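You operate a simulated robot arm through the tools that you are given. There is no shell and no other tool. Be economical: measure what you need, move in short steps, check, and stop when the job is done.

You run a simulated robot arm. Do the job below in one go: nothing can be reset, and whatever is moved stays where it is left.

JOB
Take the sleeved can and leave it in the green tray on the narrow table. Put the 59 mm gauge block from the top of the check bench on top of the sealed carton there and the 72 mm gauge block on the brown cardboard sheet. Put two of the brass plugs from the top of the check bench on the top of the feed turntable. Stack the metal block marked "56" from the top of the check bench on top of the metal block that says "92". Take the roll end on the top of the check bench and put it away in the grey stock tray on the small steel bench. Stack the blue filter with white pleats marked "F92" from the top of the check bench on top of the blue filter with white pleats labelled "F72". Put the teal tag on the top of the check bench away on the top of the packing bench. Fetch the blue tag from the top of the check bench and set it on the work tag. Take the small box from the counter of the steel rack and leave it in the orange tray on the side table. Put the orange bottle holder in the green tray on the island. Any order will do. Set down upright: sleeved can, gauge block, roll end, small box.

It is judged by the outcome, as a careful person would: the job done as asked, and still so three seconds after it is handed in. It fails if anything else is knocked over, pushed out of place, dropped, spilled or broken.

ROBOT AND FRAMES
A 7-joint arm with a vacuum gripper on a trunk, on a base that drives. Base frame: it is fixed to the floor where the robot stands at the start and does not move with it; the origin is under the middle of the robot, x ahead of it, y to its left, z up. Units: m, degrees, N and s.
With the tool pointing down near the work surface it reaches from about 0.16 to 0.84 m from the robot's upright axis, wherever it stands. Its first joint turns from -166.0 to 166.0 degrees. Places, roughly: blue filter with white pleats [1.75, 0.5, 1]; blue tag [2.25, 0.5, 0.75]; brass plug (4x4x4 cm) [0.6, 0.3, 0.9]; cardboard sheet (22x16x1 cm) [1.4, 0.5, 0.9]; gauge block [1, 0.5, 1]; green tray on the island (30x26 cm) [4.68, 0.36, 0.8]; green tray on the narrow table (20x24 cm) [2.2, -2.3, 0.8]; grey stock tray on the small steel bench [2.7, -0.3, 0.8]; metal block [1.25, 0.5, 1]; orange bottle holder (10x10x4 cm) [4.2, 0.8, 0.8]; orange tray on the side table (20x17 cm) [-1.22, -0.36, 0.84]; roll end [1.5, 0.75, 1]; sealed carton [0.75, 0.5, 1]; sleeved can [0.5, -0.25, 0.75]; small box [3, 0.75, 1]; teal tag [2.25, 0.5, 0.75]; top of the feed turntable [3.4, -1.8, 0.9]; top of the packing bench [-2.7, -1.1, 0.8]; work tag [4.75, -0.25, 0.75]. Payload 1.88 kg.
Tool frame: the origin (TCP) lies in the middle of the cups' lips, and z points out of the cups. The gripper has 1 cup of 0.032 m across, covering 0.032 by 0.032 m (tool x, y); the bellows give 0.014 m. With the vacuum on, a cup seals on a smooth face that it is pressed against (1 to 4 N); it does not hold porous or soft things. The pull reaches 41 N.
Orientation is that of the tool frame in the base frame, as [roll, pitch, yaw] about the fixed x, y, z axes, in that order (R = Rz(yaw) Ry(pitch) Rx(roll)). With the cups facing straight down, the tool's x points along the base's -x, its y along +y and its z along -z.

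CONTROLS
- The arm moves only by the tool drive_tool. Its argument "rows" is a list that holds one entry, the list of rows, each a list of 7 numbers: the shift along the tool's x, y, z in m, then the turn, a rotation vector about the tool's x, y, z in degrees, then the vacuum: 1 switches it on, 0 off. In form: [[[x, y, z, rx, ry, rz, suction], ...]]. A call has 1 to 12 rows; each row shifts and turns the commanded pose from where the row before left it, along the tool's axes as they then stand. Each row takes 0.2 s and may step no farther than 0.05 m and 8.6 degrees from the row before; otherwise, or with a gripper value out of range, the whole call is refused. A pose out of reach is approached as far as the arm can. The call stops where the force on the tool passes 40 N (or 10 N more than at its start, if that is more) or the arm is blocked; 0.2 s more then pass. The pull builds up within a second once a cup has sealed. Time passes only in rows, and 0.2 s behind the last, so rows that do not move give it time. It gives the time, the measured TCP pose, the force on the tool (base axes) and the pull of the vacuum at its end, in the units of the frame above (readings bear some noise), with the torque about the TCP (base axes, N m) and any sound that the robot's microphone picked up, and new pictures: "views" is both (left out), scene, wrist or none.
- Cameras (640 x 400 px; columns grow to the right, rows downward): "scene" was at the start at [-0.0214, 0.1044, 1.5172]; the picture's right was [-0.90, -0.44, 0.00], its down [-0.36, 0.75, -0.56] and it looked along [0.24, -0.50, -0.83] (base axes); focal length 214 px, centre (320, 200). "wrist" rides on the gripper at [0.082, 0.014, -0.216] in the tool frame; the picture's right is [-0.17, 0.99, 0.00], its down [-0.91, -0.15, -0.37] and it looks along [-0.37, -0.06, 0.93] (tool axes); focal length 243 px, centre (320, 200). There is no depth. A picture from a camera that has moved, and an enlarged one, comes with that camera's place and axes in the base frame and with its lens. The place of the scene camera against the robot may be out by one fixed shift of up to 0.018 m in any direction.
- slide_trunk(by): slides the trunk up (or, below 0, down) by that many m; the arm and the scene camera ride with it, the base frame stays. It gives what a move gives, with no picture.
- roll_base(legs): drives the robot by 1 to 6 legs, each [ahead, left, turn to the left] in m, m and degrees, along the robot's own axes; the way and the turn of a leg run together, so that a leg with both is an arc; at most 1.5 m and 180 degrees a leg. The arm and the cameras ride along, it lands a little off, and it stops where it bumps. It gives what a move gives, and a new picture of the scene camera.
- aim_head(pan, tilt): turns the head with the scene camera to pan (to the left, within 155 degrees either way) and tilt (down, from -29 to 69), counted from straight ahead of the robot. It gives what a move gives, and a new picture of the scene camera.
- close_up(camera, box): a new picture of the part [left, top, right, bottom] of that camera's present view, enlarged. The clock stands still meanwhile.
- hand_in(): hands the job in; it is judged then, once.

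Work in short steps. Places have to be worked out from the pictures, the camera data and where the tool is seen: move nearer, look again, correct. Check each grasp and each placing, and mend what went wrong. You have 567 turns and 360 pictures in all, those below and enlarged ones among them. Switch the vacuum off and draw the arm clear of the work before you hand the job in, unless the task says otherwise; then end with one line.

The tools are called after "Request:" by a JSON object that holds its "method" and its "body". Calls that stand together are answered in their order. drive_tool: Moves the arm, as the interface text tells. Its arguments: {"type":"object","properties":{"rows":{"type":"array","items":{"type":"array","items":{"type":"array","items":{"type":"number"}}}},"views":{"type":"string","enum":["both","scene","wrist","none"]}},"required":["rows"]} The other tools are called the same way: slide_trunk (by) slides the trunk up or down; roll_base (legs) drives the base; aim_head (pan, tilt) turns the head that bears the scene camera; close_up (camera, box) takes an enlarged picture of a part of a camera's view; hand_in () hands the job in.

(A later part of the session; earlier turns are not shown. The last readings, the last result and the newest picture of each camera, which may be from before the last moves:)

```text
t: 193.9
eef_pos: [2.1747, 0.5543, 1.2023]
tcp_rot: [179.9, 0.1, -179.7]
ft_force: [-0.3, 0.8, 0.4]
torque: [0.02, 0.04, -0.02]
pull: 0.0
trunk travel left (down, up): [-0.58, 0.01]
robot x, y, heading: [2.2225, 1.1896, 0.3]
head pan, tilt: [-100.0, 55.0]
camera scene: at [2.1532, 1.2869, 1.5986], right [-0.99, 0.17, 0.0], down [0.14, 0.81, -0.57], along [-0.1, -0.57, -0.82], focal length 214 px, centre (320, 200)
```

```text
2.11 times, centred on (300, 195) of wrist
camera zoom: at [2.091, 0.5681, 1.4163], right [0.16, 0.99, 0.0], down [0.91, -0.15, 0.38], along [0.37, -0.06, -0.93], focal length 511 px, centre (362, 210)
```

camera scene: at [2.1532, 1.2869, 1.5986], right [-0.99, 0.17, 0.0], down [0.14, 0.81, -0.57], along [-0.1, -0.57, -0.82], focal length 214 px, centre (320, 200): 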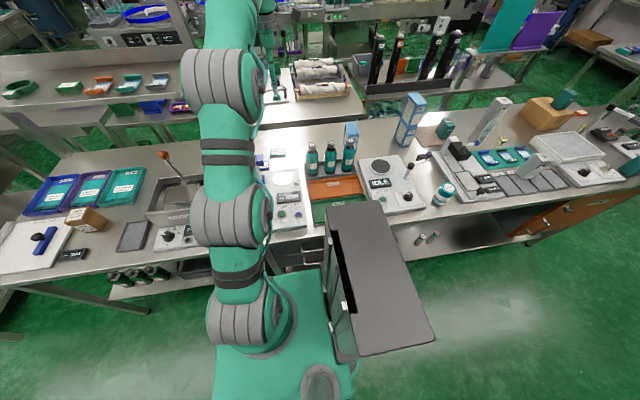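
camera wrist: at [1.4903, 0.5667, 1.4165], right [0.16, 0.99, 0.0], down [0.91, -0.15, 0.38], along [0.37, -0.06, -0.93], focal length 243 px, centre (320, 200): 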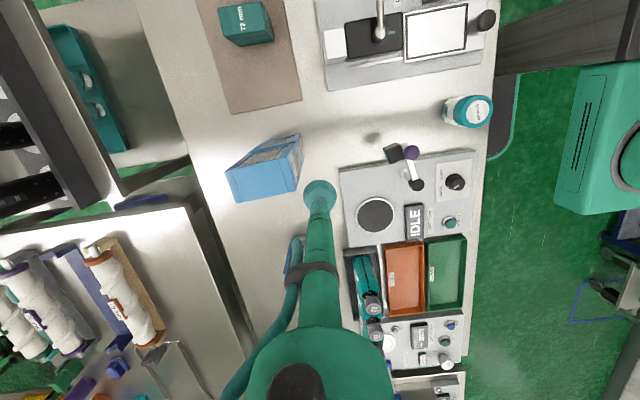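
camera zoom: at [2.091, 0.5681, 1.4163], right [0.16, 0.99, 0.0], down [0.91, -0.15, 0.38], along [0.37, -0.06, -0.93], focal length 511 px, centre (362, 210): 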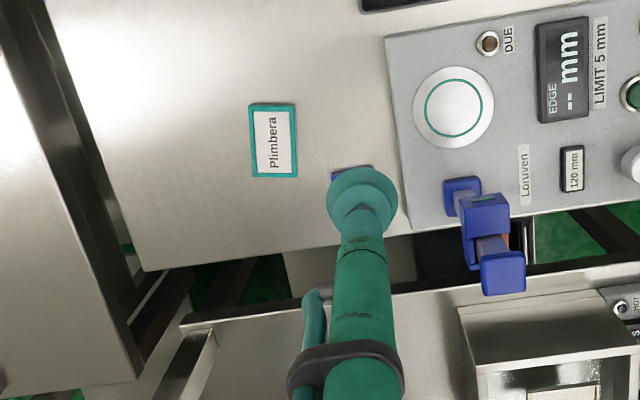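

Request:
{"method": "drive_tool", "body": {"rows": [[[0, 0.04, 0.02, 0, 0, 0, 0], [0, 0.03, 0.03, 0, 0, 0, 0], [0, 0, 0.04, 0, 0, 0, 0], [0, 0, 0, 0, 0, 0, 0]]], "views": "none"}}

Request:
{"method": "close_up", "body": {"camera": "wrist", "box": [150, 100, 390, 250]}}

```text
t: 194.9
eef_pos: [2.1734, 0.6243, 1.1107]
tcp_rot: [179.9, 0.2, -179.8]
ft_force: [-0.6, 0.1, -0.1]
torque: [0.02, -0.01, 0.0]
pull: 0.1
trunk travel left (down, up): [-0.58, 0.01]
robot x, y, heading: [2.2196, 1.191, 0.6]
head pan, tilt: [-100.0, 55.0]
```

```text
2.67 times, centred on (270, 175) of wrist
camera zoom: at [2.0907, 0.6384, 1.3262], right [0.16, 0.99, 0.0], down [0.91, -0.15, 0.38], along [0.37, -0.06, -0.93], focal length 647 px, centre (453, 267)
```

zoom: 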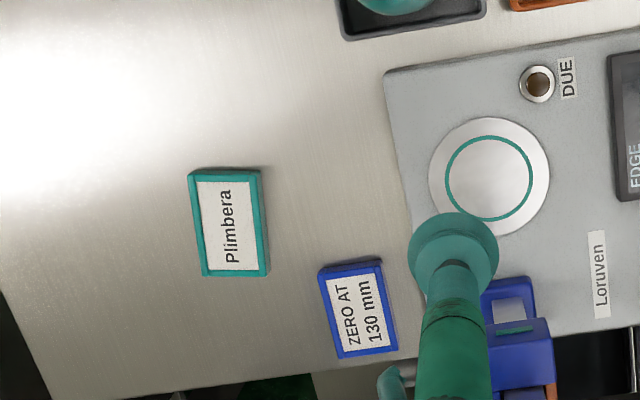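

Blue tag at ≈(2.283,0.538). Move over it: first sideways, then ahead, then down.

Request:
{"method": "drive_tool", "body": {"rows": [[[0, -0.043, 0, 0, 0, 0, 0], [0, -0.043, 0, 0, 0, 0, 0], [-0.036, 0, 0, 0, 0, 0, 0], [-0.036, 0, 0.02, 0, 0, 0, 0], [-0.036, 0, 0.03, 0, 0, 0, 0], [0, 0, 0.04, 0, 0, 0, 0], [0, 0, 0, 0, 0, 0, 0]]], "views": "wrist"}}

Request:
{"method": "close_up", "body": {"camera": "wrist", "box": [250, 100, 410, 210]}}

```text
t: 196.5
eef_pos: [2.2824, 0.5394, 1.021]
tcp_rot: [180.0, 0.2, -179.6]
ft_force: [0.2, 0.8, 0.8]
torque: [-0.01, 0.01, 0.01]
pull: 0.0
trunk travel left (down, up): [-0.58, 0.01]
robot x, y, heading: [2.2199, 1.1936, 0.4]
head pan, tilt: [-100.0, 55.0]
camera wrist: at [2.1992, 0.5529, 1.2365], right [0.16, 0.99, 0.0], down [0.91, -0.15, 0.38], along [0.37, -0.06, -0.93], focal length 243 px, centre (320, 200)
```

wrist: 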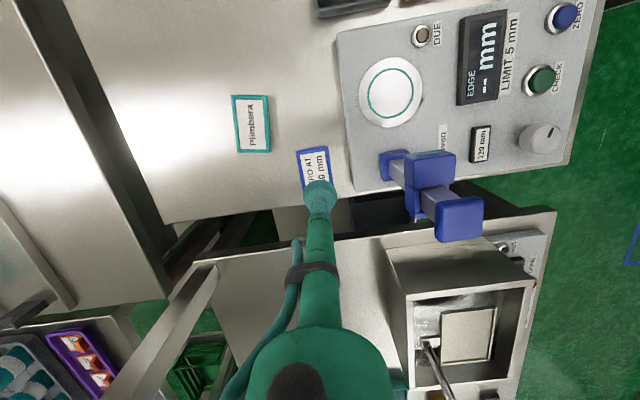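

```text
3.64 times, centred on (330, 155) of wrist
camera zoom: at [2.1992, 0.5529, 1.2365], right [0.16, 0.99, 0.0], down [0.91, -0.15, 0.38], along [0.37, -0.06, -0.93], focal length 882 px, centre (284, 364)
```

zoom: 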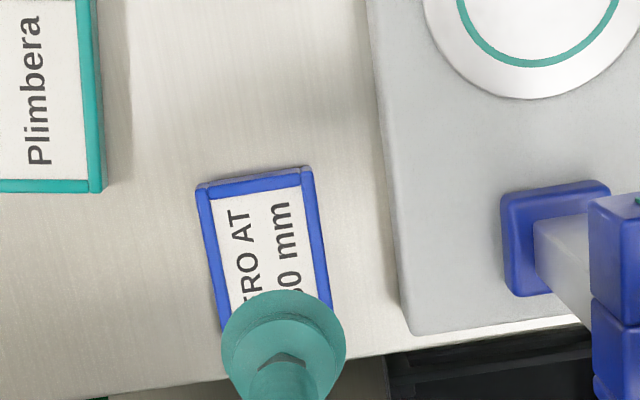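

Triangulation gives tag top at (2.297,0.530,z≈0.868). Align and lower.

Request:
{"method": "drive_tool", "body": {"rows": [[[-0.0145, -0.0095, 0.03, 0, 0, 0, 0], [0, 0, 0.04, 0, 0, 0, 0], [0, 0, 0.03, 0, 0, 0, 0], [0, 0, 0, 0, 0, 0, 0]]], "views": "none"}}

Request:
{"method": "close_up", "body": {"camera": "wrist", "box": [250, 100, 410, 210]}}

```text
t: 197.5
eef_pos: [2.2948, 0.5301, 0.921]
tcp_rot: [-180.0, 0.1, -179.7]
ft_force: [0.2, 0.5, 0.8]
torque: [0.03, -0.03, 0.0]
pull: 0.1
trunk travel left (down, up): [-0.58, 0.01]
robot x, y, heading: [2.22, 1.1904, 0.4]
head pan, tilt: [-100.0, 55.0]
```

```text
3.64 times, centred on (330, 155) of wrist
camera zoom: at [2.2137, 0.5435, 1.1368], right [0.16, 0.99, 0.0], down [0.91, -0.15, 0.38], along [0.37, -0.06, -0.93], focal length 882 px, centre (284, 364)
```

zoom: 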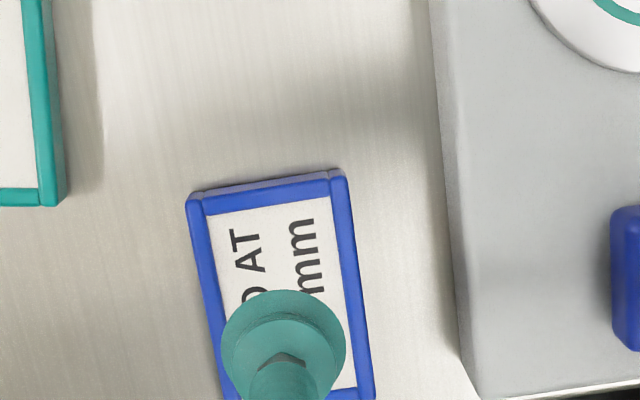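

Centred. Press down with vacuum.

Request:
{"method": "drive_tool", "body": {"rows": [[[0, 0, 0.03, 0, 0, 0, 1], [0, 0, 0.012, 0, 0, 0, 1], [0, 0, 0.006, 0, 0, 0, 1], [0, 0, 0.004, 0, 0, 0, 1], [0, 0, 0, 0, 0, 0, 1]]], "views": "none"}}

```text
t: 198.7
eef_pos: [2.2962, 0.5288, 0.8734]
tcp_rot: [-179.7, 0.1, -179.7]
ft_force: [-0.5, 2.4, 18.4]
torque: [0.09, 0.05, -0.02]
pull: 40.3
trunk travel left (down, up): [-0.58, 0.01]
robot x, y, heading: [2.2201, 1.1883, -0.1]
head pan, tilt: [-100.0, 55.0]
```

Sealed. Lift and fold the arm in beside the robot.

Request:
{"method": "drive_tool", "body": {"rows": [[[0, 0, -0.02, 0, 0, 0, 1], [0, 0, -0.045, 0, 0, 0, 1], [0, 0, -0.045, 0, 0, 0, 1], [0, 0, -0.045, 0, 0, 0, 1], [0, 0, -0.045, 0, 0, 0, 1], [0, 0.02, -0.045, 0, 0, 0, 1], [0, 0.03, -0.03, 0, 0, 0, 1], [0, 0.048, 0, 0, 0, 0, 1], [0, 0.048, 0, 0, 0, 0, 1], [0, 0.048, 0, 0, 0, 0, 1], [0, 0.048, 0, 0, 0, 0, 1], [0, 0.048, 0, 0, 0, 0, 1]]], "views": "none"}}

Request:
{"method": "drive_tool", "body": {"rows": [[[-0.02, 0.045, 0, 0, 0, 0, 1], [-0.02, 0.045, 0, 0, 0, 0, 1], [-0.03, 0.04, 0, 0, 0, 0, 1], [-0.03, 0.04, 0, 0, 0, 0, 1], [-0.04, 0.02, 0, 0, 0, 0, 1], [-0.04, 0.02, 0, 0, 0, 0, 1], [0, 0, 0, 0, 0, 0, 1]]], "views": "wrist"}}

Request:
{"method": "aim_head", "body": {"pan": -10, "tilt": 35}}

```text
t: 201.3
eef_pos: [2.2953, 0.8208, 1.1461]
tcp_rot: [-179.9, 0.1, -179.6]
ft_force: [0.6, -0.3, 0.6]
torque: [0.03, 0.0, -0.01]
pull: 40.8
trunk travel left (down, up): [-0.58, 0.01]
robot x, y, heading: [2.2159, 1.1882, 0.2]
head pan, tilt: [-100.0, 55.0]
```

```text
t: 202.3
eef_pos: [2.3432, 0.9739, 1.1208]
tcp_rot: [175.5, -2.6, 164.5]
ft_force: [0.0, -0.4, 0.2]
torque: [0.03, 0.03, 0.0]
pull: 40.4
trunk travel left (down, up): [-0.58, 0.01]
robot x, y, heading: [2.216, 1.1874, 0.3]
head pan, tilt: [-100.0, 55.0]
stopped in row 5: the arm was blocked; the commanded pose is now the measured one
camera wrist: at [2.272, 0.9901, 1.3404], right [0.42, 0.9, 0.07], down [0.85, -0.42, 0.32], along [0.32, -0.08, -0.94], focal length 243 px, centre (320, 200)
```

wrist: 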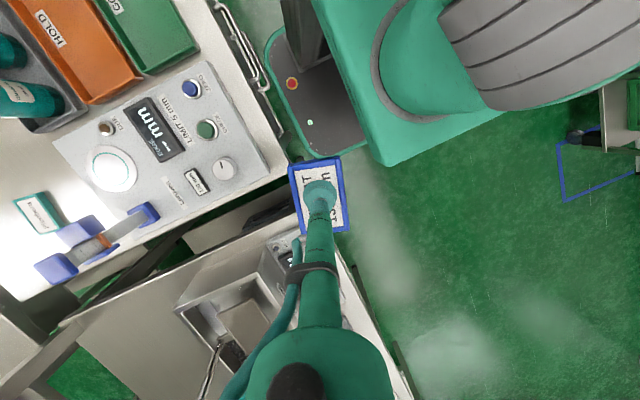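

```text
t: 204.0
eef_pos: [2.3419, 0.9751, 1.1226]
tcp_rot: [175.6, -2.6, 164.7]
ft_force: [0.3, -0.1, 0.0]
torque: [0.01, 0.0, 0.01]
pull: 40.6
trunk travel left (down, up): [-0.58, 0.01]
robot x, y, heading: [2.2194, 1.1888, 0.1]
head pan, tilt: [-10.0, 35.0]
camera scene: at [2.2521, 1.3432, 1.6268], right [-0.17, -0.99, 0.0], down [-0.57, 0.1, -0.82], along [0.81, -0.14, -0.57], focal length 214 px, centre (320, 200)
```

scene: 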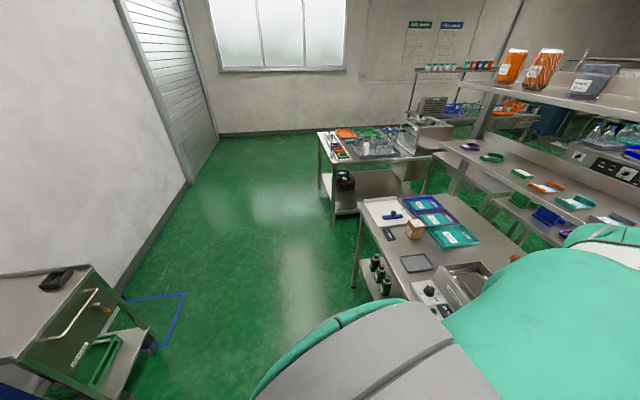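

The arm hit its inner limit and the tool twisted. I move out a bit and straighten the tool.

Request:
{"method": "drive_tool", "body": {"rows": [[[-0.027, -0.024, -0.01, 0, 0, 0, 1], [-0.027, -0.024, -0.01, 0, 0, 0, 1], [0, 0, 0, 0, 0, -7.6, 1], [0, 0, 0, 0, 0, -7.6, 1], [0, 0, 0, 0, 0, 0, 1]]], "views": "none"}}

```text
t: 205.2
eef_pos: [2.3829, 0.9123, 1.1354]
tcp_rot: [175.1, -1.3, -179.9]
ft_force: [-0.4, 0.7, -0.2]
torque: [-0.02, -0.02, -0.01]
pull: 40.7
trunk travel left (down, up): [-0.58, 0.01]
robot x, y, heading: [2.2205, 1.1889, 0.3]
head pan, tilt: [-10.0, 35.0]
```

Now remove the residual tilt, and raise a little.

Request:
{"method": "drive_tool", "body": {"rows": [[[-0.02, 0, -0.02, 4.9, -1.3, 0, 1], [-0.03, 0, -0.02, 0, 0, 0, 1], [-0.03, 0.02, -0.02, 0, 0, 0, 1], [-0.03, 0.02, 0, 0, 0, 0, 1], [0, 0, 0, 0, 0, 0, 1]]], "views": "wrist"}}

```text
t: 206.4
eef_pos: [2.4946, 0.9502, 1.1944]
tcp_rot: [-180.0, -0.1, 179.8]
ft_force: [1.4, -0.9, -0.6]
torque: [0.01, 0.03, -0.01]
pull: 40.7
trunk travel left (down, up): [-0.58, 0.01]
robot x, y, heading: [2.2221, 1.188, 0.2]
head pan, tilt: [-10.0, 35.0]
camera wrist: at [2.4131, 0.9642, 1.4095], right [0.17, 0.99, 0.0], down [0.91, -0.15, 0.37], along [0.37, -0.06, -0.93], focal length 243 px, centre (320, 200)
```

wrist: 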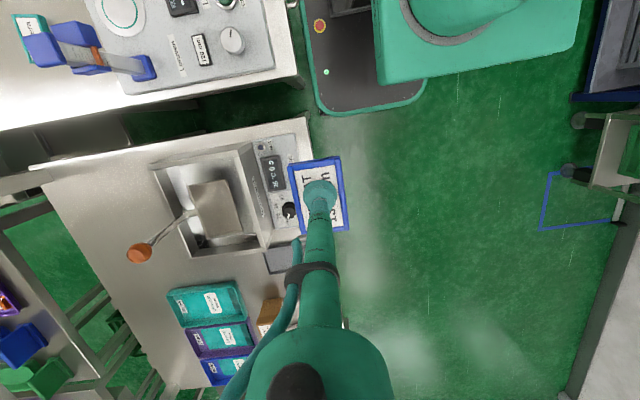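

Tag securely held. I shift left and drive along the north aisle to x≈3.8.

Request:
{"method": "roll_base", "body": {"legs": [[0, 0.15, 0], [1.4, 0.03, 0]]}}

Request:
{"method": "aim_head", "body": {"pan": -40, "tilt": 40}}

```text
t: 214.4
eef_pos: [3.8965, 1.1416, 1.1948]
tcp_rot: [-180.0, 0.0, -180.0]
ft_force: [0.5, -0.1, 0.1]
torque: [0.01, 0.01, -0.06]
pull: 41.1
trunk travel left (down, up): [-0.58, 0.01]
robot x, y, heading: [3.618, 1.3774, 0.4]
head pan, tilt: [-10.0, 35.0]
camera scene: at [3.6521, 1.5333, 1.6268], right [-0.17, -0.99, 0.0], down [-0.57, 0.09, -0.82], along [0.81, -0.14, -0.57], focal length 214 px, centre (320, 200)
```

scene: 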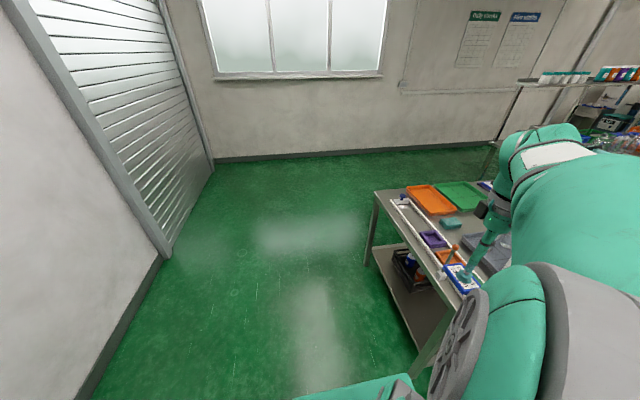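

```text
t: 215.3
eef_pos: [3.8952, 1.1415, 1.1931]
tcp_rot: [-180.0, 0.0, -179.9]
ft_force: [0.3, 0.0, -0.1]
torque: [0.02, 0.02, 0.0]
pull: 40.2
trunk travel left (down, up): [-0.58, 0.01]
robot x, y, heading: [3.6215, 1.3859, 0.4]
head pan, tilt: [-40.0, 40.0]
camera scene: at [3.6308, 1.4938, 1.6193], right [-0.64, -0.77, 0.0], down [-0.5, 0.41, -0.77], along [0.59, -0.49, -0.64], focal length 214 px, centre (320, 200)
```

scene: 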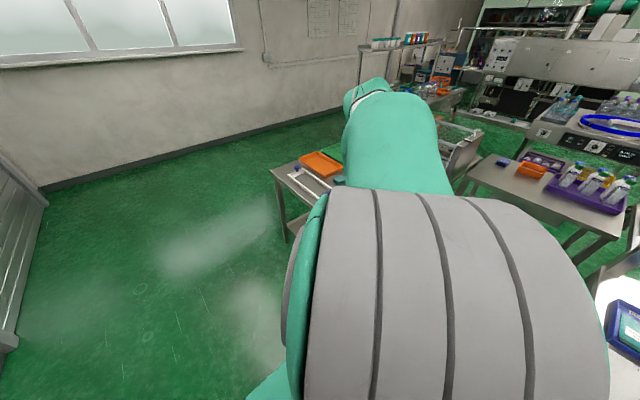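

There is open floor east of the island. I drive around: to (5.35,1.4), turn to face south.

Request:
{"method": "roll_base", "body": {"legs": [[1.5, 0.03, 0], [0.2, 0, 0], [0, 0, -90]]}}

Request:
{"method": "aim_head", "body": {"pan": 25, "tilt": 35}}

```text
refused: leg 1 is longer than a leg can be; nothing moved
```

```text
t: 216.7
eef_pos: [3.8954, 1.1413, 1.1933]
tcp_rot: [180.0, 0.0, -179.9]
ft_force: [0.1, 0.7, -0.6]
torque: [0.0, -0.02, -0.01]
pull: 40.5
trunk travel left (down, up): [-0.58, 0.01]
robot x, y, heading: [3.6199, 1.3826, 0.6]
head pan, tilt: [25.0, 35.0]
camera scene: at [3.6447, 1.5857, 1.6268], right [0.43, -0.9, 0.0], down [-0.52, -0.25, -0.82], along [0.74, 0.35, -0.57], focal length 214 px, centre (320, 200)
```

scene: 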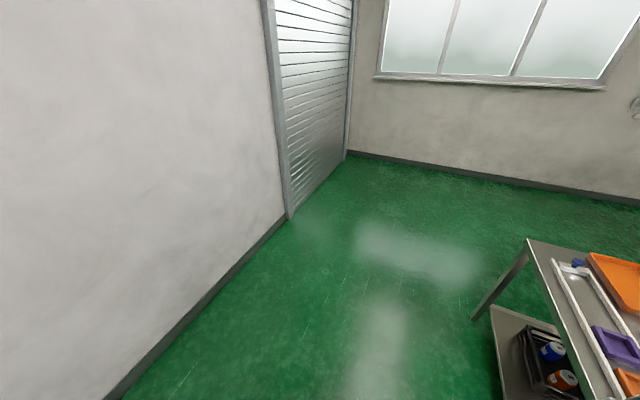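

Request:
{"method": "roll_base", "body": {"legs": [[1.4, 0.03, 0], [0.35, 0, 0], [0, 0, -90]]}}

```text
t: 229.4
eef_pos: [5.1379, 1.1459, 1.1951]
tcp_rot: [180.0, 0.0, 90.4]
ft_force: [0.7, -0.4, -0.4]
torque: [0.02, 0.02, 0.04]
pull: 40.1
trunk travel left (down, up): [-0.58, 0.01]
robot x, y, heading: [5.3736, 1.4197, -89.4]
head pan, tilt: [25.0, 35.0]
camera scene: at [5.5849, 1.4095, 1.6268], right [-0.9, -0.43, 0.0], down [-0.25, 0.52, -0.82], along [0.35, -0.74, -0.57], focal length 214 px, centre (320, 200)
```

scene: 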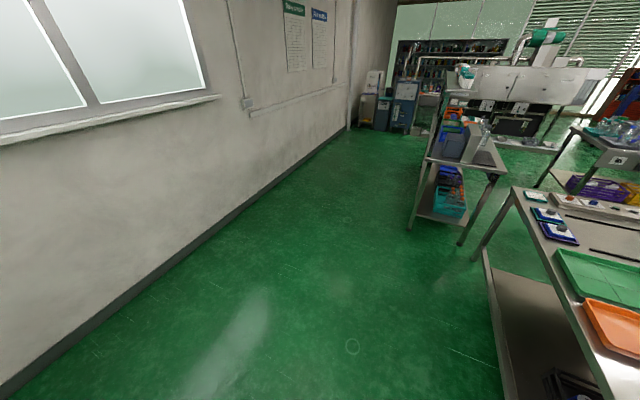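

Request:
{"method": "roll_base", "body": {"legs": [[1.4, 0.0, -0.6]]}}

Request:
{"method": "aim_head", "body": {"pan": -40, "tilt": 45}}

Request:
{"method": "close_up", "body": {"camera": "wrist", "box": [0, 0, 640, 400]}}

```text
t: 236.3
eef_pos: [5.1547, -0.2513, 1.1948]
tcp_rot: [179.9, 0.0, 90.3]
ft_force: [0.5, 0.4, -1.3]
torque: [-0.01, 0.0, -0.01]
pull: 41.0
trunk travel left (down, up): [-0.58, 0.01]
robot x, y, heading: [5.3909, 0.0229, -89.3]
head pan, tilt: [25.0, 35.0]
camera scene: at [5.6015, 0.0132, 1.6268], right [-0.9, -0.43, 0.0], down [-0.25, 0.52, -0.82], along [0.35, -0.74, -0.57], focal length 214 px, centre (320, 200)
```

scene: 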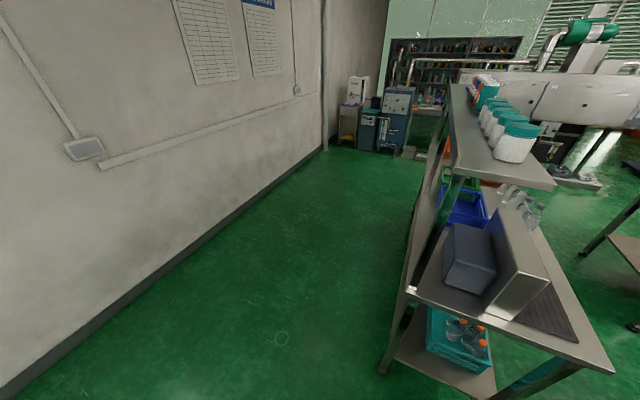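

```text
t: 237.7
eef_pos: [5.1549, -0.2516, 1.1948]
tcp_rot: [-180.0, 0.0, 90.2]
ft_force: [-0.7, 0.7, -0.7]
torque: [0.0, -0.03, 0.01]
pull: 40.9
trunk travel left (down, up): [-0.58, 0.01]
robot x, y, heading: [5.3927, 0.0271, -89.1]
head pan, tilt: [-40.0, 45.0]
camera scene: at [5.5119, 0.0296, 1.612], right [-0.77, 0.63, 0.0], down [0.45, 0.55, -0.71], along [-0.45, -0.55, -0.71], focal length 214 px, centre (320, 200)
```

scene: 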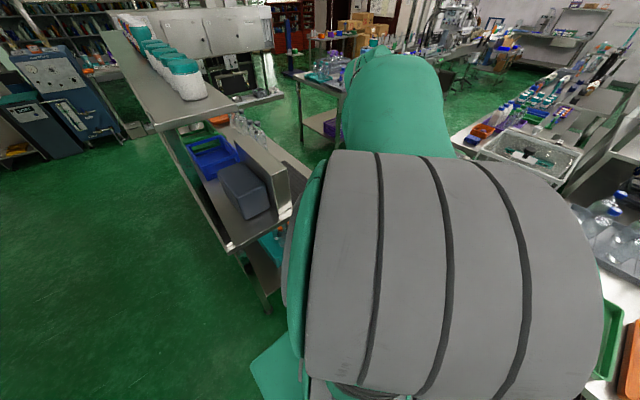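

```text
1.00 times, centred on (320, 200) of wrist (not enlarged: the box is as wide or as high as the picture)
camera zoom: at [5.1682, -0.1692, 1.4094], right [0.99, -0.16, 0.0], down [-0.15, -0.92, 0.37], along [-0.06, -0.37, -0.93], focal length 243 px, centre (320, 200)
```

zoom: 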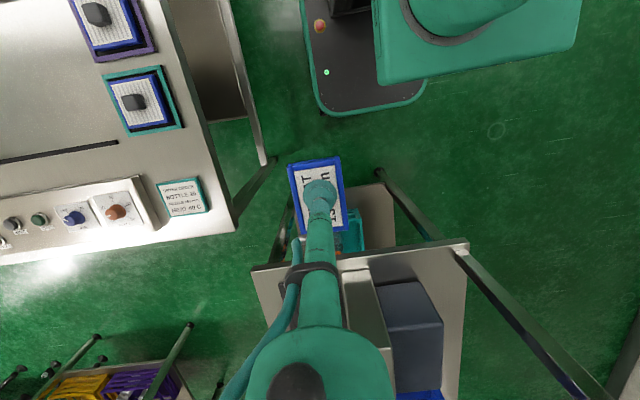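

Work tag seen at ≈(4.766,-0.345). Swing the blue tag above it.

Request:
{"method": "drive_tool", "body": {"rows": [[[-0.012, -0.047, 0, 0, 0, 0, 1], [-0.012, -0.047, 0, 0, 0, 0, 1], [-0.012, -0.047, 0, 0, 0, 0, 1], [-0.012, -0.047, 0, 0, 0, 0, 1], [-0.012, -0.047, 0, 0, 0, 0, 1], [-0.012, -0.047, 0, 0, 0, 0, 1], [-0.012, -0.047, 0, 0, 0, 0, 1], [-0.01, -0.047, 0, 0, 0, 0, 1], [0, 0, 0.045, 0, 0, 0, 1], [0, 0, 0.045, 0, 0, 0, 1], [0, 0, 0.045, 0, 0, 0, 1], [0, 0, 0, 0, 0, 0, 1]]], "views": "wrist"}}

```text
t: 240.3
eef_pos: [4.7808, -0.3468, 1.058]
tcp_rot: [180.0, -0.1, 90.2]
ft_force: [-0.8, -0.1, -0.3]
torque: [0.01, 0.0, 0.01]
pull: 40.4
trunk travel left (down, up): [-0.58, 0.01]
robot x, y, heading: [5.3921, 0.0236, -89.6]
head pan, tilt: [-40.0, 45.0]
camera wrist: at [4.7935, -0.2657, 1.2729], right [0.99, -0.16, 0.0], down [-0.15, -0.92, 0.37], along [-0.06, -0.37, -0.93], focal length 243 px, centre (320, 200)
```

wrist: 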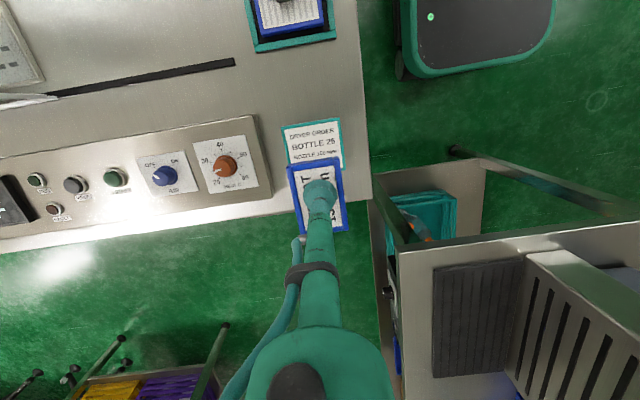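

Request:
{"method": "close_up", "body": {"camera": "wrist", "box": [250, 90, 410, 190]}}

```text
4.00 times, centred on (330, 140) of wrist
camera zoom: at [4.7935, -0.2657, 1.2729], right [0.99, -0.16, 0.0], down [-0.15, -0.92, 0.37], along [-0.06, -0.37, -0.93], focal length 970 px, centre (280, 440)
```

zoom: 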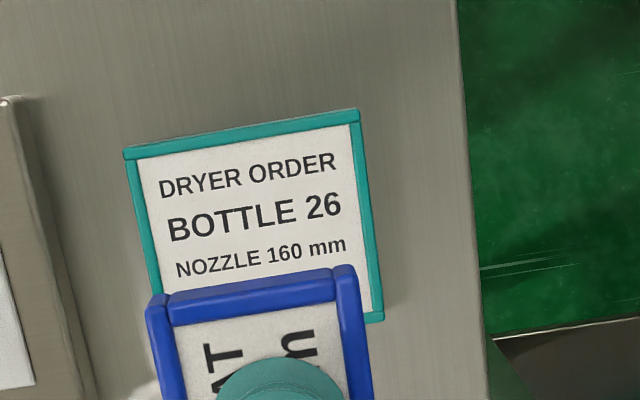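

Work tag centre (4.768,-0.346), z≈0.80. Adjust and lower.

Request:
{"method": "drive_tool", "body": {"rows": [[[0, -0.013, 0.04, 0, 0, 0, 1], [0, 0, 0.045, 0, 0, 0, 1], [0, 0, 0.045, 0, 0, 0, 1], [0, 0, 0.045, 0, 0, 0, 1], [0, 0, 0.02, 0, 0, 0, 1], [0, 0, 0, 0, 0, 0, 1]]], "views": "wrist"}}

```text
t: 241.7
eef_pos: [4.766, -0.3461, 0.8648]
tcp_rot: [-180.0, 0.0, 90.4]
ft_force: [0.2, 0.1, -0.4]
torque: [-0.02, 0.02, 0.0]
pull: 39.9
trunk travel left (down, up): [-0.58, 0.01]
robot x, y, heading: [5.3942, 0.0265, -89.2]
head pan, tilt: [-40.0, 45.0]
camera wrist: at [4.7796, -0.2655, 1.0789], right [0.99, -0.16, 0.0], down [-0.15, -0.92, 0.37], along [-0.06, -0.37, -0.93], focal length 243 px, centre (320, 200)
```

wrist: 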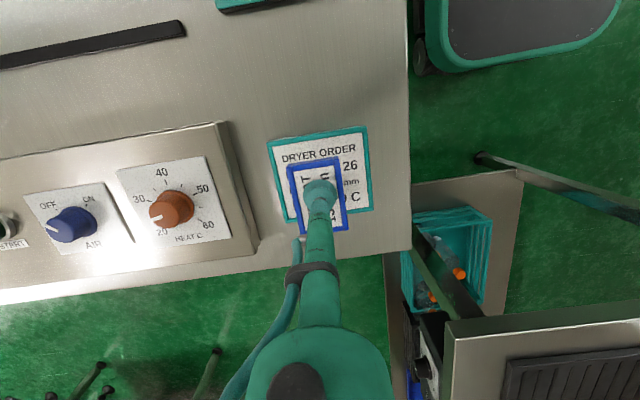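

Request:
{"method": "drive_tool", "body": {"rows": [[[0, 0, 0.015, 0, 0, 0, 1], [0, 0, 0.01, 0, 0, 0, 1], [0, 0, 0.005, 0, 0, 0, 1], [0, 0, 0, 0, 0, 0, 1]]], "views": "none"}}

```text
t: 242.7
eef_pos: [4.7664, -0.3476, 0.8342]
tcp_rot: [179.9, 0.0, 90.3]
ft_force: [-0.2, 0.4, -0.6]
torque: [0.02, 0.01, 0.01]
pull: 40.3
trunk travel left (down, up): [-0.58, 0.01]
robot x, y, heading: [5.3899, 0.027, -89.2]
head pan, tilt: [-40.0, 45.0]
```

Request:
{"method": "drive_tool", "body": {"rows": [[[0, 0, 0.005, 0, 0, 0, 1], [0, 0, 0.004, 0, 0, 0, 1], [0, 0, 0, 0, 0, 0, 1]]], "views": "none"}}

```text
t: 243.5
eef_pos: [4.7651, -0.3476, 0.8288]
tcp_rot: [-179.7, 0.1, 90.4]
ft_force: [1.8, 0.0, 15.6]
torque: [0.01, -0.06, 0.01]
pull: 41.0
trunk travel left (down, up): [-0.58, 0.01]
robot x, y, heading: [5.3949, 0.0219, -89.6]
head pan, tilt: [-40.0, 45.0]
```

Contact. Release and lift, then check.

Request:
{"method": "drive_tool", "body": {"rows": [[[0, 0, -0.002, 0, 0, 0, 0], [0, 0, 0, 0, 0, 0, 0], [0, 0, 0, 0, 0, 0, 0], [0, 0, 0, 0, 0, 0, 0], [0, 0, -0.005, 0, 0, 0, 0], [0, 0, -0.02, 0, 0, 0, 0], [0, 0, -0.045, 0, 0, 0, 0], [-0.02, 0.02, -0.04, 0, 0, 0, 0], [-0.02, 0.02, -0.04, 0, 0, 0, 0]]], "views": "wrist"}}

```text
t: 245.5
eef_pos: [4.8063, -0.3872, 0.9772]
tcp_rot: [179.8, 0.0, 90.3]
ft_force: [0.2, -0.3, 0.1]
torque: [0.01, 0.02, 0.02]
pull: 0.1
trunk travel left (down, up): [-0.58, 0.01]
robot x, y, heading: [5.3936, 0.0273, -89.2]
head pan, tilt: [-40.0, 45.0]
camera wrist: at [4.8197, -0.3044, 1.192], right [0.99, -0.16, 0.0], down [-0.15, -0.92, 0.37], along [-0.06, -0.37, -0.93], focal length 243 px, centre (320, 200)
```

wrist: 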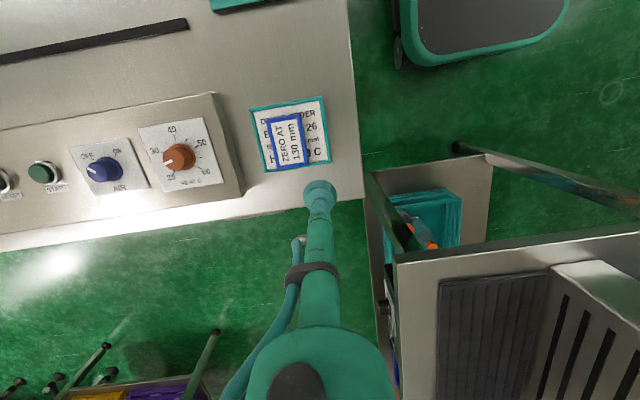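

The blue tag lies on the work tag. Fold the arm, then drive back north and around to the island's north side for the bottle holder.

Request:
{"method": "drive_tool", "body": {"rows": [[[0, 0, -0.045, 0, 0, 0, 0], [0, 0, -0.045, 0, 0, 0, 0], [0, 0.01, -0.045, 0, 0, 0, 0], [0.01, 0.04, -0.02, 0, 0, 0, 0], [0.015, 0.045, -0.01, 0, 0, 0, 0], [0.015, 0.045, 0, 0, 0, 0, 0], [0.015, 0.045, 0, 0, 0, 0, 0], [0.015, 0.045, 0, 0, 0, 0, 0], [0.015, 0.045, 0, 0, 0, 0, 0], [0.015, 0.045, 0, 0, 0, 0, 0], [0.015, 0.03, 0, 0, 0, 0, 0]]], "views": "none"}}

Request:
{"method": "roll_base", "body": {"legs": [[-1.4, 0, 0], [0, 0, 89.5], [-0.85, 0, 0]]}}

```text
t: 247.9
eef_pos: [5.1551, -0.271, 1.1436]
tcp_rot: [180.0, -0.1, 90.3]
ft_force: [-0.9, 0.1, 0.7]
torque: [-0.01, 0.02, 0.01]
pull: 0.1
trunk travel left (down, up): [-0.58, 0.01]
robot x, y, heading: [5.3937, 0.024, -89.4]
head pan, tilt: [-40.0, 45.0]
```

```text
t: 262.8
eef_pos: [4.8183, 1.1806, 1.1433]
tcp_rot: [-179.9, 0.0, 179.7]
ft_force: [-0.2, 0.4, 0.6]
torque: [0.01, 0.02, -0.02]
pull: 0.1
trunk travel left (down, up): [-0.58, 0.01]
robot x, y, heading: [4.5247, 1.425, 0.2]
head pan, tilt: [-40.0, 45.0]
camera scene: at [4.5343, 1.5386, 1.612], right [-0.64, -0.77, 0.0], down [-0.54, 0.45, -0.71], along [0.54, -0.45, -0.71], focal length 214 px, centre (320, 200)
```

scene: 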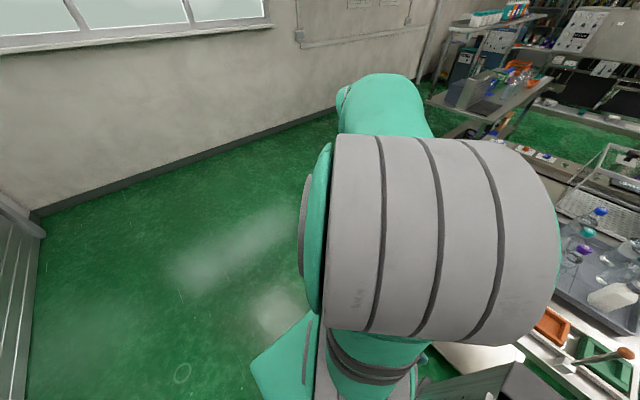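

Request:
{"method": "aim_head", "body": {"pan": -110, "tilt": 55}}

Request:
{"method": "close_up", "body": {"camera": "wrist", "box": [0, 0, 640, 400]}}

```text
t: 264.2
eef_pos: [4.8184, 1.1815, 1.1428]
tcp_rot: [180.0, 0.1, 179.8]
ft_force: [-0.9, 0.2, -0.4]
torque: [0.01, 0.0, 0.0]
pull: 0.1
trunk travel left (down, up): [-0.58, 0.01]
robot x, y, heading: [4.529, 1.4238, 0.1]
head pan, tilt: [-110.0, 55.0]
camera scene: at [4.4475, 1.523, 1.5986], right [-0.94, 0.34, 0.0], down [0.28, 0.77, -0.57], along [-0.19, -0.54, -0.82], focal length 214 px, centre (320, 200)
```

scene: 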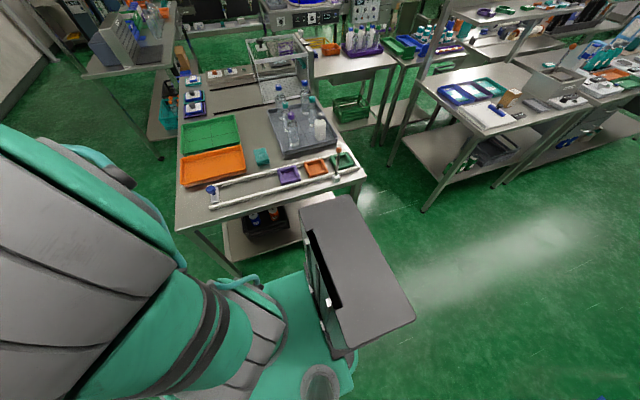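

```text
1.00 times, centred on (320, 200) of wrist (not enlarged: the box is as wide or as high as the picture)
camera zoom: at [4.7369, 1.1957, 1.3578], right [0.17, 0.99, 0.0], down [0.91, -0.16, 0.37], along [0.37, -0.06, -0.93], focal length 243 px, centre (320, 200)
```

zoom: 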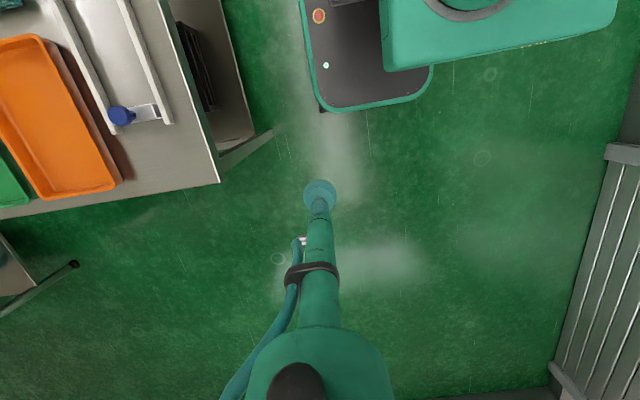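

Bottle holder at ≈(4.215,0.82); green tray spans y≈0.2–0.49 around x=4.70. Move close: right 0.18 m.

Request:
{"method": "roll_base", "body": {"legs": [[0.05, -0.18, 0]]}}

Request:
{"method": "drive_tool", "body": {"rows": [[[0.02, -0.04, 0, 0, 0, 0, 0], [0.03, -0.035, 0, 0, 0, 0, 0], [0.045, -0.02, 0, 0, 0, 0, 0], [0.045, -0.02, 0, 0, 0, 0, 0], [0.045, -0.02, 0, 0, 0, 0, 0], [0.045, -0.01, 0, 0, 0, 0, 0], [0.045, 0, 0, 0, 0, 0, 0], [0.045, 0, 0, 0, 0, 0, 0], [0.045, 0, 0, 0, 0, 0, 0], [0.045, 0, 0, 0, 0, 0, 0], [0.045, 0, 0, 0, 0, 0, 0]]], "views": "wrist"}}

```text
t: 265.7
eef_pos: [4.8702, 1.0014, 1.1429]
tcp_rot: [-179.9, -0.1, 179.8]
ft_force: [0.4, 0.6, -0.1]
torque: [0.01, 0.02, 0.03]
pull: 0.0
trunk travel left (down, up): [-0.58, 0.01]
robot x, y, heading: [4.5731, 1.2409, 0.1]
head pan, tilt: [-110.0, 55.0]
camera scene: at [4.4983, 1.3428, 1.5986], right [-0.94, 0.34, 0.0], down [0.28, 0.77, -0.57], along [-0.2, -0.54, -0.82], focal length 214 px, centre (320, 200)
```

scene: 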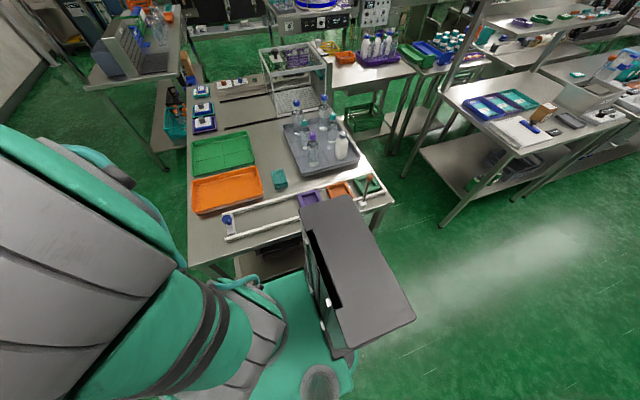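

```text
t: 268.1
eef_pos: [4.4134, 0.8593, 1.1433]
tcp_rot: [-180.0, 0.0, 179.9]
ft_force: [0.5, 0.0, 0.4]
torque: [-0.04, 0.01, -0.05]
pull: 0.1
trunk travel left (down, up): [-0.58, 0.01]
robot x, y, heading: [4.5735, 1.2416, 0.2]
head pan, tilt: [-110.0, 55.0]
camera wrist: at [4.332, 0.8729, 1.3584], right [0.17, 0.99, 0.0], down [0.91, -0.16, 0.37], along [0.37, -0.06, -0.93], focal length 243 px, centre (320, 200)
```

wrist: 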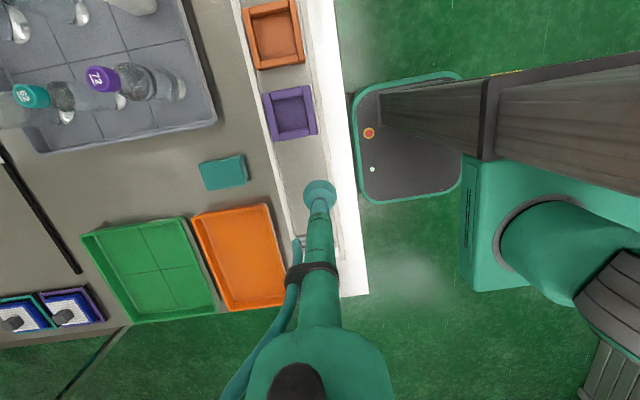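

The holder is an open square cup; I'll seal on its inner floor. Move toward it and look.

Request:
{"method": "drive_tool", "body": {"rows": [[[0.045, -0.015, 0.01, 0, 0, 0, 0], [0.045, -0.015, 0.02, 0, 0, 0, 0], [0.045, -0.015, 0.02, 0, 0, 0, 0], [0.03, -0.006, 0.03, 0, 0, 0, 0], [0, 0, 0, 0, 0, 0, 0]]], "views": "none"}}

Request:
{"method": "close_up", "body": {"camera": "wrist", "box": [200, 50, 440, 210]}}

```text
refused: row 2 steps farther than a row can; nothing moved
```

```text
2.50 times, centred on (320, 130) of wrist
camera zoom: at [4.332, 0.8729, 1.3584], right [0.17, 0.99, 0.0], down [0.91, -0.16, 0.37], along [0.37, -0.06, -0.93], focal length 606 px, centre (320, 375)
```

zoom: 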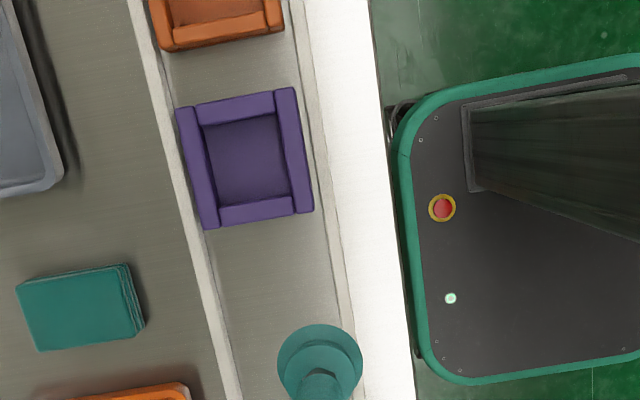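

Request:
{"method": "drive_tool", "body": {"rows": [[[0.04, -0.015, 0.01, 0, 0, 0, 0], [0.04, -0.015, 0.02, 0, 0, 0, 0], [0.04, -0.015, 0.02, 0, 0, 0, 0], [0.035, -0.006, 0.03, 0, 0, 0, 0], [0, 0, 0, 0, 0, 0, 0]]], "views": "none"}}

Request:
{"method": "close_up", "body": {"camera": "wrist", "box": [200, 50, 440, 210]}}

```text
t: 269.3
eef_pos: [4.2583, 0.8083, 1.0627]
tcp_rot: [180.0, 0.1, 179.8]
ft_force: [-0.7, -0.1, -0.3]
torque: [0.01, -0.04, 0.02]
pull: 0.1
trunk travel left (down, up): [-0.58, 0.01]
robot x, y, heading: [4.5796, 1.2413, 0.0]
head pan, tilt: [-110.0, 55.0]
```

```text
2.50 times, centred on (320, 130) of wrist
camera zoom: at [4.1764, 0.8227, 1.2772], right [0.17, 0.99, 0.0], down [0.91, -0.16, 0.37], along [0.37, -0.06, -0.93], focal length 606 px, centre (320, 375)
```

zoom: 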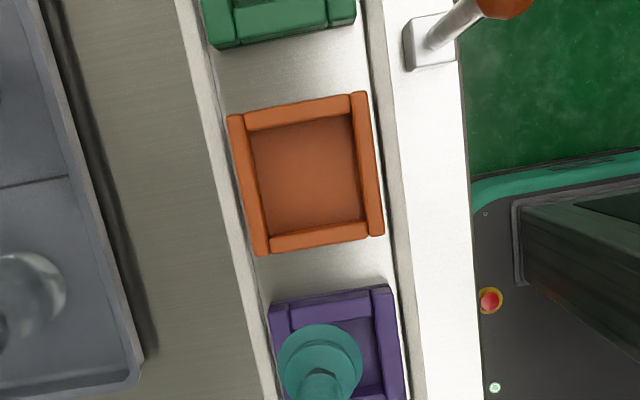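

Holder inner floor centre ≈(4.207,0.812). Position above it.

Request:
{"method": "drive_tool", "body": {"rows": [[[0.026, 0.002, 0.02, 0, 0, 0, 0], [0.026, 0.002, 0.03, 0, 0, 0, 0], [0, 0, 0.045, 0, 0, 0, 0], [0, 0, 0.03, 0, 0, 0, 0], [0, 0, 0, 0, 0, 0, 0]]], "views": "wrist"}}

```text
t: 270.5
eef_pos: [4.2069, 0.8135, 0.9386]
tcp_rot: [-180.0, 0.0, 179.7]
ft_force: [1.0, -0.2, 0.8]
torque: [0.04, -0.03, 0.01]
pull: 0.1
trunk travel left (down, up): [-0.58, 0.01]
robot x, y, heading: [4.5735, 1.2422, 0.4]
head pan, tilt: [-110.0, 55.0]
camera wrist: at [4.1254, 0.827, 1.1524], right [0.17, 0.99, 0.0], down [0.91, -0.16, 0.37], along [0.37, -0.06, -0.93], focal length 243 px, centre (320, 200)
```

wrist: 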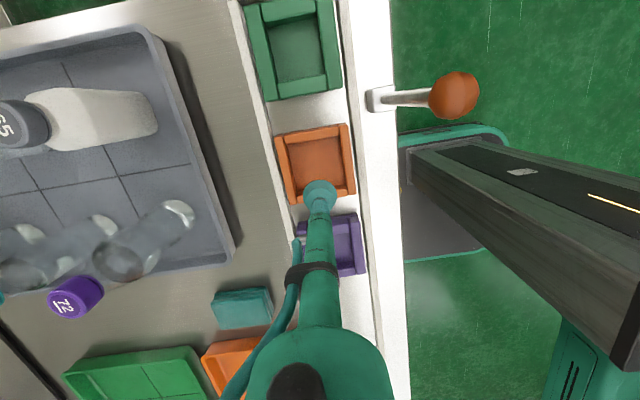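

Aligned over the floor of the holder. Descend.

Request:
{"method": "drive_tool", "body": {"rows": [[[0, 0, 0.04, 0, 0, 0, 0], [0, 0, 0.03, 0, 0, 0, 0], [0, 0, 0.02, 0, 0, 0, 1], [0, 0, 0.01, 0, 0, 0, 1], [0, 0, 0.005, 0, 0, 0, 1], [0, 0, 0, 0, 0, 0, 1]]], "views": "none"}}

```text
t: 271.9
eef_pos: [4.2081, 0.813, 0.8332]
tcp_rot: [-180.0, -0.1, 179.7]
ft_force: [0.2, -0.3, -0.4]
torque: [-0.03, -0.03, 0.02]
pull: 0.1
trunk travel left (down, up): [-0.58, 0.01]
robot x, y, heading: [4.5775, 1.2455, 0.1]
head pan, tilt: [-110.0, 55.0]
```

Request:
{"method": "drive_tool", "body": {"rows": [[[0, 0, 0.007, 0, 0, 0, 1], [0, 0, 0.007, 0, 0, 0, 1], [0, 0, 0.005, 0, 0, 0, 1], [0, 0, 0, 0, 0, 0, 1]]], "views": "none"}}

```text
t: 272.9
eef_pos: [4.2065, 0.8138, 0.8129]
tcp_rot: [180.0, 0.0, 179.8]
ft_force: [0.2, 0.4, 0.1]
torque: [0.0, 0.01, 0.0]
pull: 40.8
trunk travel left (down, up): [-0.58, 0.01]
robot x, y, heading: [4.5757, 1.2404, 0.2]
head pan, tilt: [-110.0, 55.0]
```

Sealed. Lift, carry east at height, then over the green tray.

Request:
{"method": "drive_tool", "body": {"rows": [[[0, 0, -0.02, 0, 0, 0, 1], [0, 0, -0.045, 0, 0, 0, 1], [0, 0, -0.045, 0, 0, 0, 1], [0, 0, -0.045, 0, 0, 0, 1], [0, 0, -0.045, 0, 0, 0, 1], [0, 0, -0.045, 0, 0, 0, 1], [-0.03, 0, -0.03, 0, 0, 0, 1], [-0.048, 0, 0, 0, 0, 0, 1], [-0.048, 0, 0, 0, 0, 0, 1], [-0.048, 0, 0, 0, 0, 0, 1], [-0.048, 0, 0, 0, 0, 0, 1], [-0.048, 0, 0, 0, 0, 0, 1]]], "views": "none"}}

Request:
{"method": "drive_tool", "body": {"rows": [[[-0.048, 0, 0, 0, 0, 0, 1], [-0.048, 0, 0, 0, 0, 0, 1], [-0.048, 0, 0, 0, 0, 0, 1], [-0.048, 0, 0, 0, 0, 0, 1], [0, -0.045, 0, 0, 0, 0, 1], [0, -0.045, 0, 0, 0, 0, 1], [0, -0.045, 0, 0, 0, 0, 1], [0, 0, 0, 0, 0, 0, 1]]], "views": "wrist"}}

```text
t: 275.5
eef_pos: [4.4768, 0.8104, 1.0884]
tcp_rot: [180.0, 0.1, 179.8]
ft_force: [-0.2, -0.5, -1.1]
torque: [0.03, -0.03, 0.0]
pull: 40.3
trunk travel left (down, up): [-0.58, 0.01]
robot x, y, heading: [4.5756, 1.2444, 0.1]
head pan, tilt: [-110.0, 55.0]
```

```text
t: 277.3
eef_pos: [4.6683, 0.6732, 1.0886]
tcp_rot: [180.0, 0.0, 179.7]
ft_force: [0.7, 0.0, -1.4]
torque: [-0.02, 0.0, -0.02]
pull: 40.5
trunk travel left (down, up): [-0.58, 0.01]
robot x, y, heading: [4.5743, 1.2415, 0.2]
head pan, tilt: [-110.0, 55.0]
camera wrist: at [4.5867, 0.6879, 1.3043], right [0.17, 0.99, 0.0], down [0.91, -0.16, 0.37], along [0.37, -0.06, -0.93], focal length 243 px, centre (320, 200)
```

wrist: 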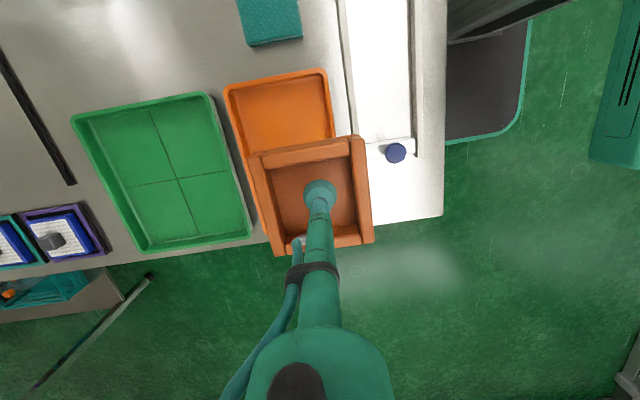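

Green tray centre ≈(4.68,0.36). I descend while extending so the reach suffices.

Request:
{"method": "drive_tool", "body": {"rows": [[[0.01, -0.03, 0.035, 0, 0, 0, 1], [0.01, -0.03, 0.035, 0, 0, 0, 1], [0.01, -0.03, 0.035, 0, 0, 0, 1], [0.005, -0.03, 0.035, 0, 0, 0, 1], [0, -0.035, 0.02, 0, 0, 0, 1], [0, -0.035, 0.02, 0, 0, 0, 1], [0, -0.035, 0.01, 0, 0, 0, 1], [0, -0.025, 0.0, 0, 0, 0, 1], [0, 0, 0, 0, 0, 0, 1]]], "views": "wrist"}}

```text
t: 279.3
eef_pos: [4.6338, 0.4609, 0.8981]
tcp_rot: [179.9, 0.0, 179.7]
ft_force: [-0.3, -0.4, -1.8]
torque: [0.02, -0.06, 0.0]
pull: 40.6
out of reach, approached as far as the arm can: row 7, 8
trunk travel left (down, up): [-0.58, 0.01]
robot x, y, heading: [4.5786, 1.2416, 0.1]
head pan, tilt: [-110.0, 55.0]
camera wrist: at [4.5522, 0.4752, 1.1122], right [0.17, 0.99, 0.0], down [0.91, -0.16, 0.37], along [0.37, -0.06, -0.93], focal length 243 px, centre (320, 200)
```

wrist: 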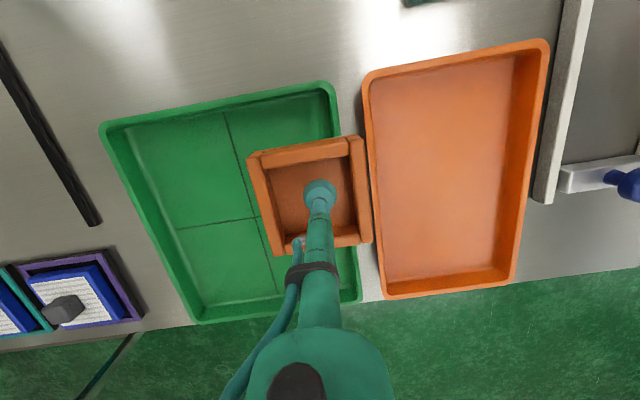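

Not enough reach from here; the tray is much nearer from the island's east side. I retract with the holder and drive around.

Request:
{"method": "drive_tool", "body": {"rows": [[[0, 0.03, -0.03, 0, 0, 0, 1], [0, 0.035, -0.035, 0, 0, 0, 1], [0, 0.035, -0.035, 0, 0, 0, 1], [0, 0.035, -0.035, 0, 0, 0, 1], [0, 0.035, -0.035, 0, 0, 0, 1], [-0.02, 0.035, -0.03, 0, 0, 0, 1], [-0.03, 0.035, -0.015, 0, 0, 0, 1], [-0.03, 0.035, 0, 0, 0, 0, 1], [-0.035, 0.035, 0, 0, 0, 0, 1], [-0.035, 0.035, 0, 0, 0, 0, 1], [-0.035, 0.03, 0, 0, 0, 0, 1], [-0.035, 0.03, 0, 0, 0, 0, 1]]], "views": "none"}}

Request:
{"method": "drive_tool", "body": {"rows": [[[-0.02, 0.04, 0, 0, 0, 0, 1], [-0.01, 0.045, 0, 0, 0, 0, 1], [0, 0.045, 0, 0, 0, 0, 1], [0, 0, 0, 0, 0, 0, 1]]], "views": "none"}}

Request:
{"method": "roll_base", "body": {"legs": [[0, 0.2, 0], [0.75, 0, 0], [0, 0, -90], [0.95, 0, 0]]}}

```text
refused: row 6 steps farther than a row can; nothing moved
```

```text
t: 280.3
eef_pos: [4.6572, 0.4793, 0.8999]
tcp_rot: [179.7, 0.0, 179.8]
ft_force: [-0.3, 0.7, -1.6]
torque: [0.02, 0.02, 0.0]
pull: 40.9
out of reach, approached as far as the arm can: row 1, 2, 3
trunk travel left (down, up): [-0.58, 0.01]
robot x, y, heading: [4.5774, 1.2452, 0.1]
head pan, tilt: [-110.0, 55.0]
```

```text
t: 294.0
eef_pos: [4.5628, 0.4287, 0.9013]
tcp_rot: [179.8, 0.0, 89.1]
ft_force: [-0.1, -0.9, -0.9]
torque: [-0.03, -0.01, -0.01]
pull: 40.9
trunk travel left (down, up): [-0.58, 0.01]
robot x, y, heading: [5.3219, 0.5044, -90.5]
head pan, tilt: [-110.0, 55.0]
camera scene: at [5.4295, 0.5924, 1.5986], right [0.35, 0.94, 0.0], down [0.77, -0.29, -0.57], along [-0.54, 0.2, -0.82], focal length 214 px, centre (320, 200)
```

scene: 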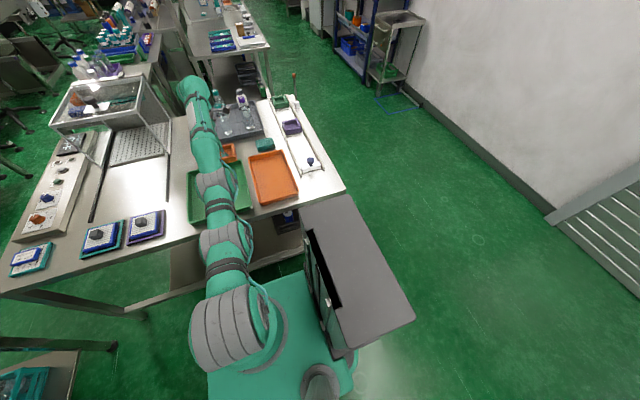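

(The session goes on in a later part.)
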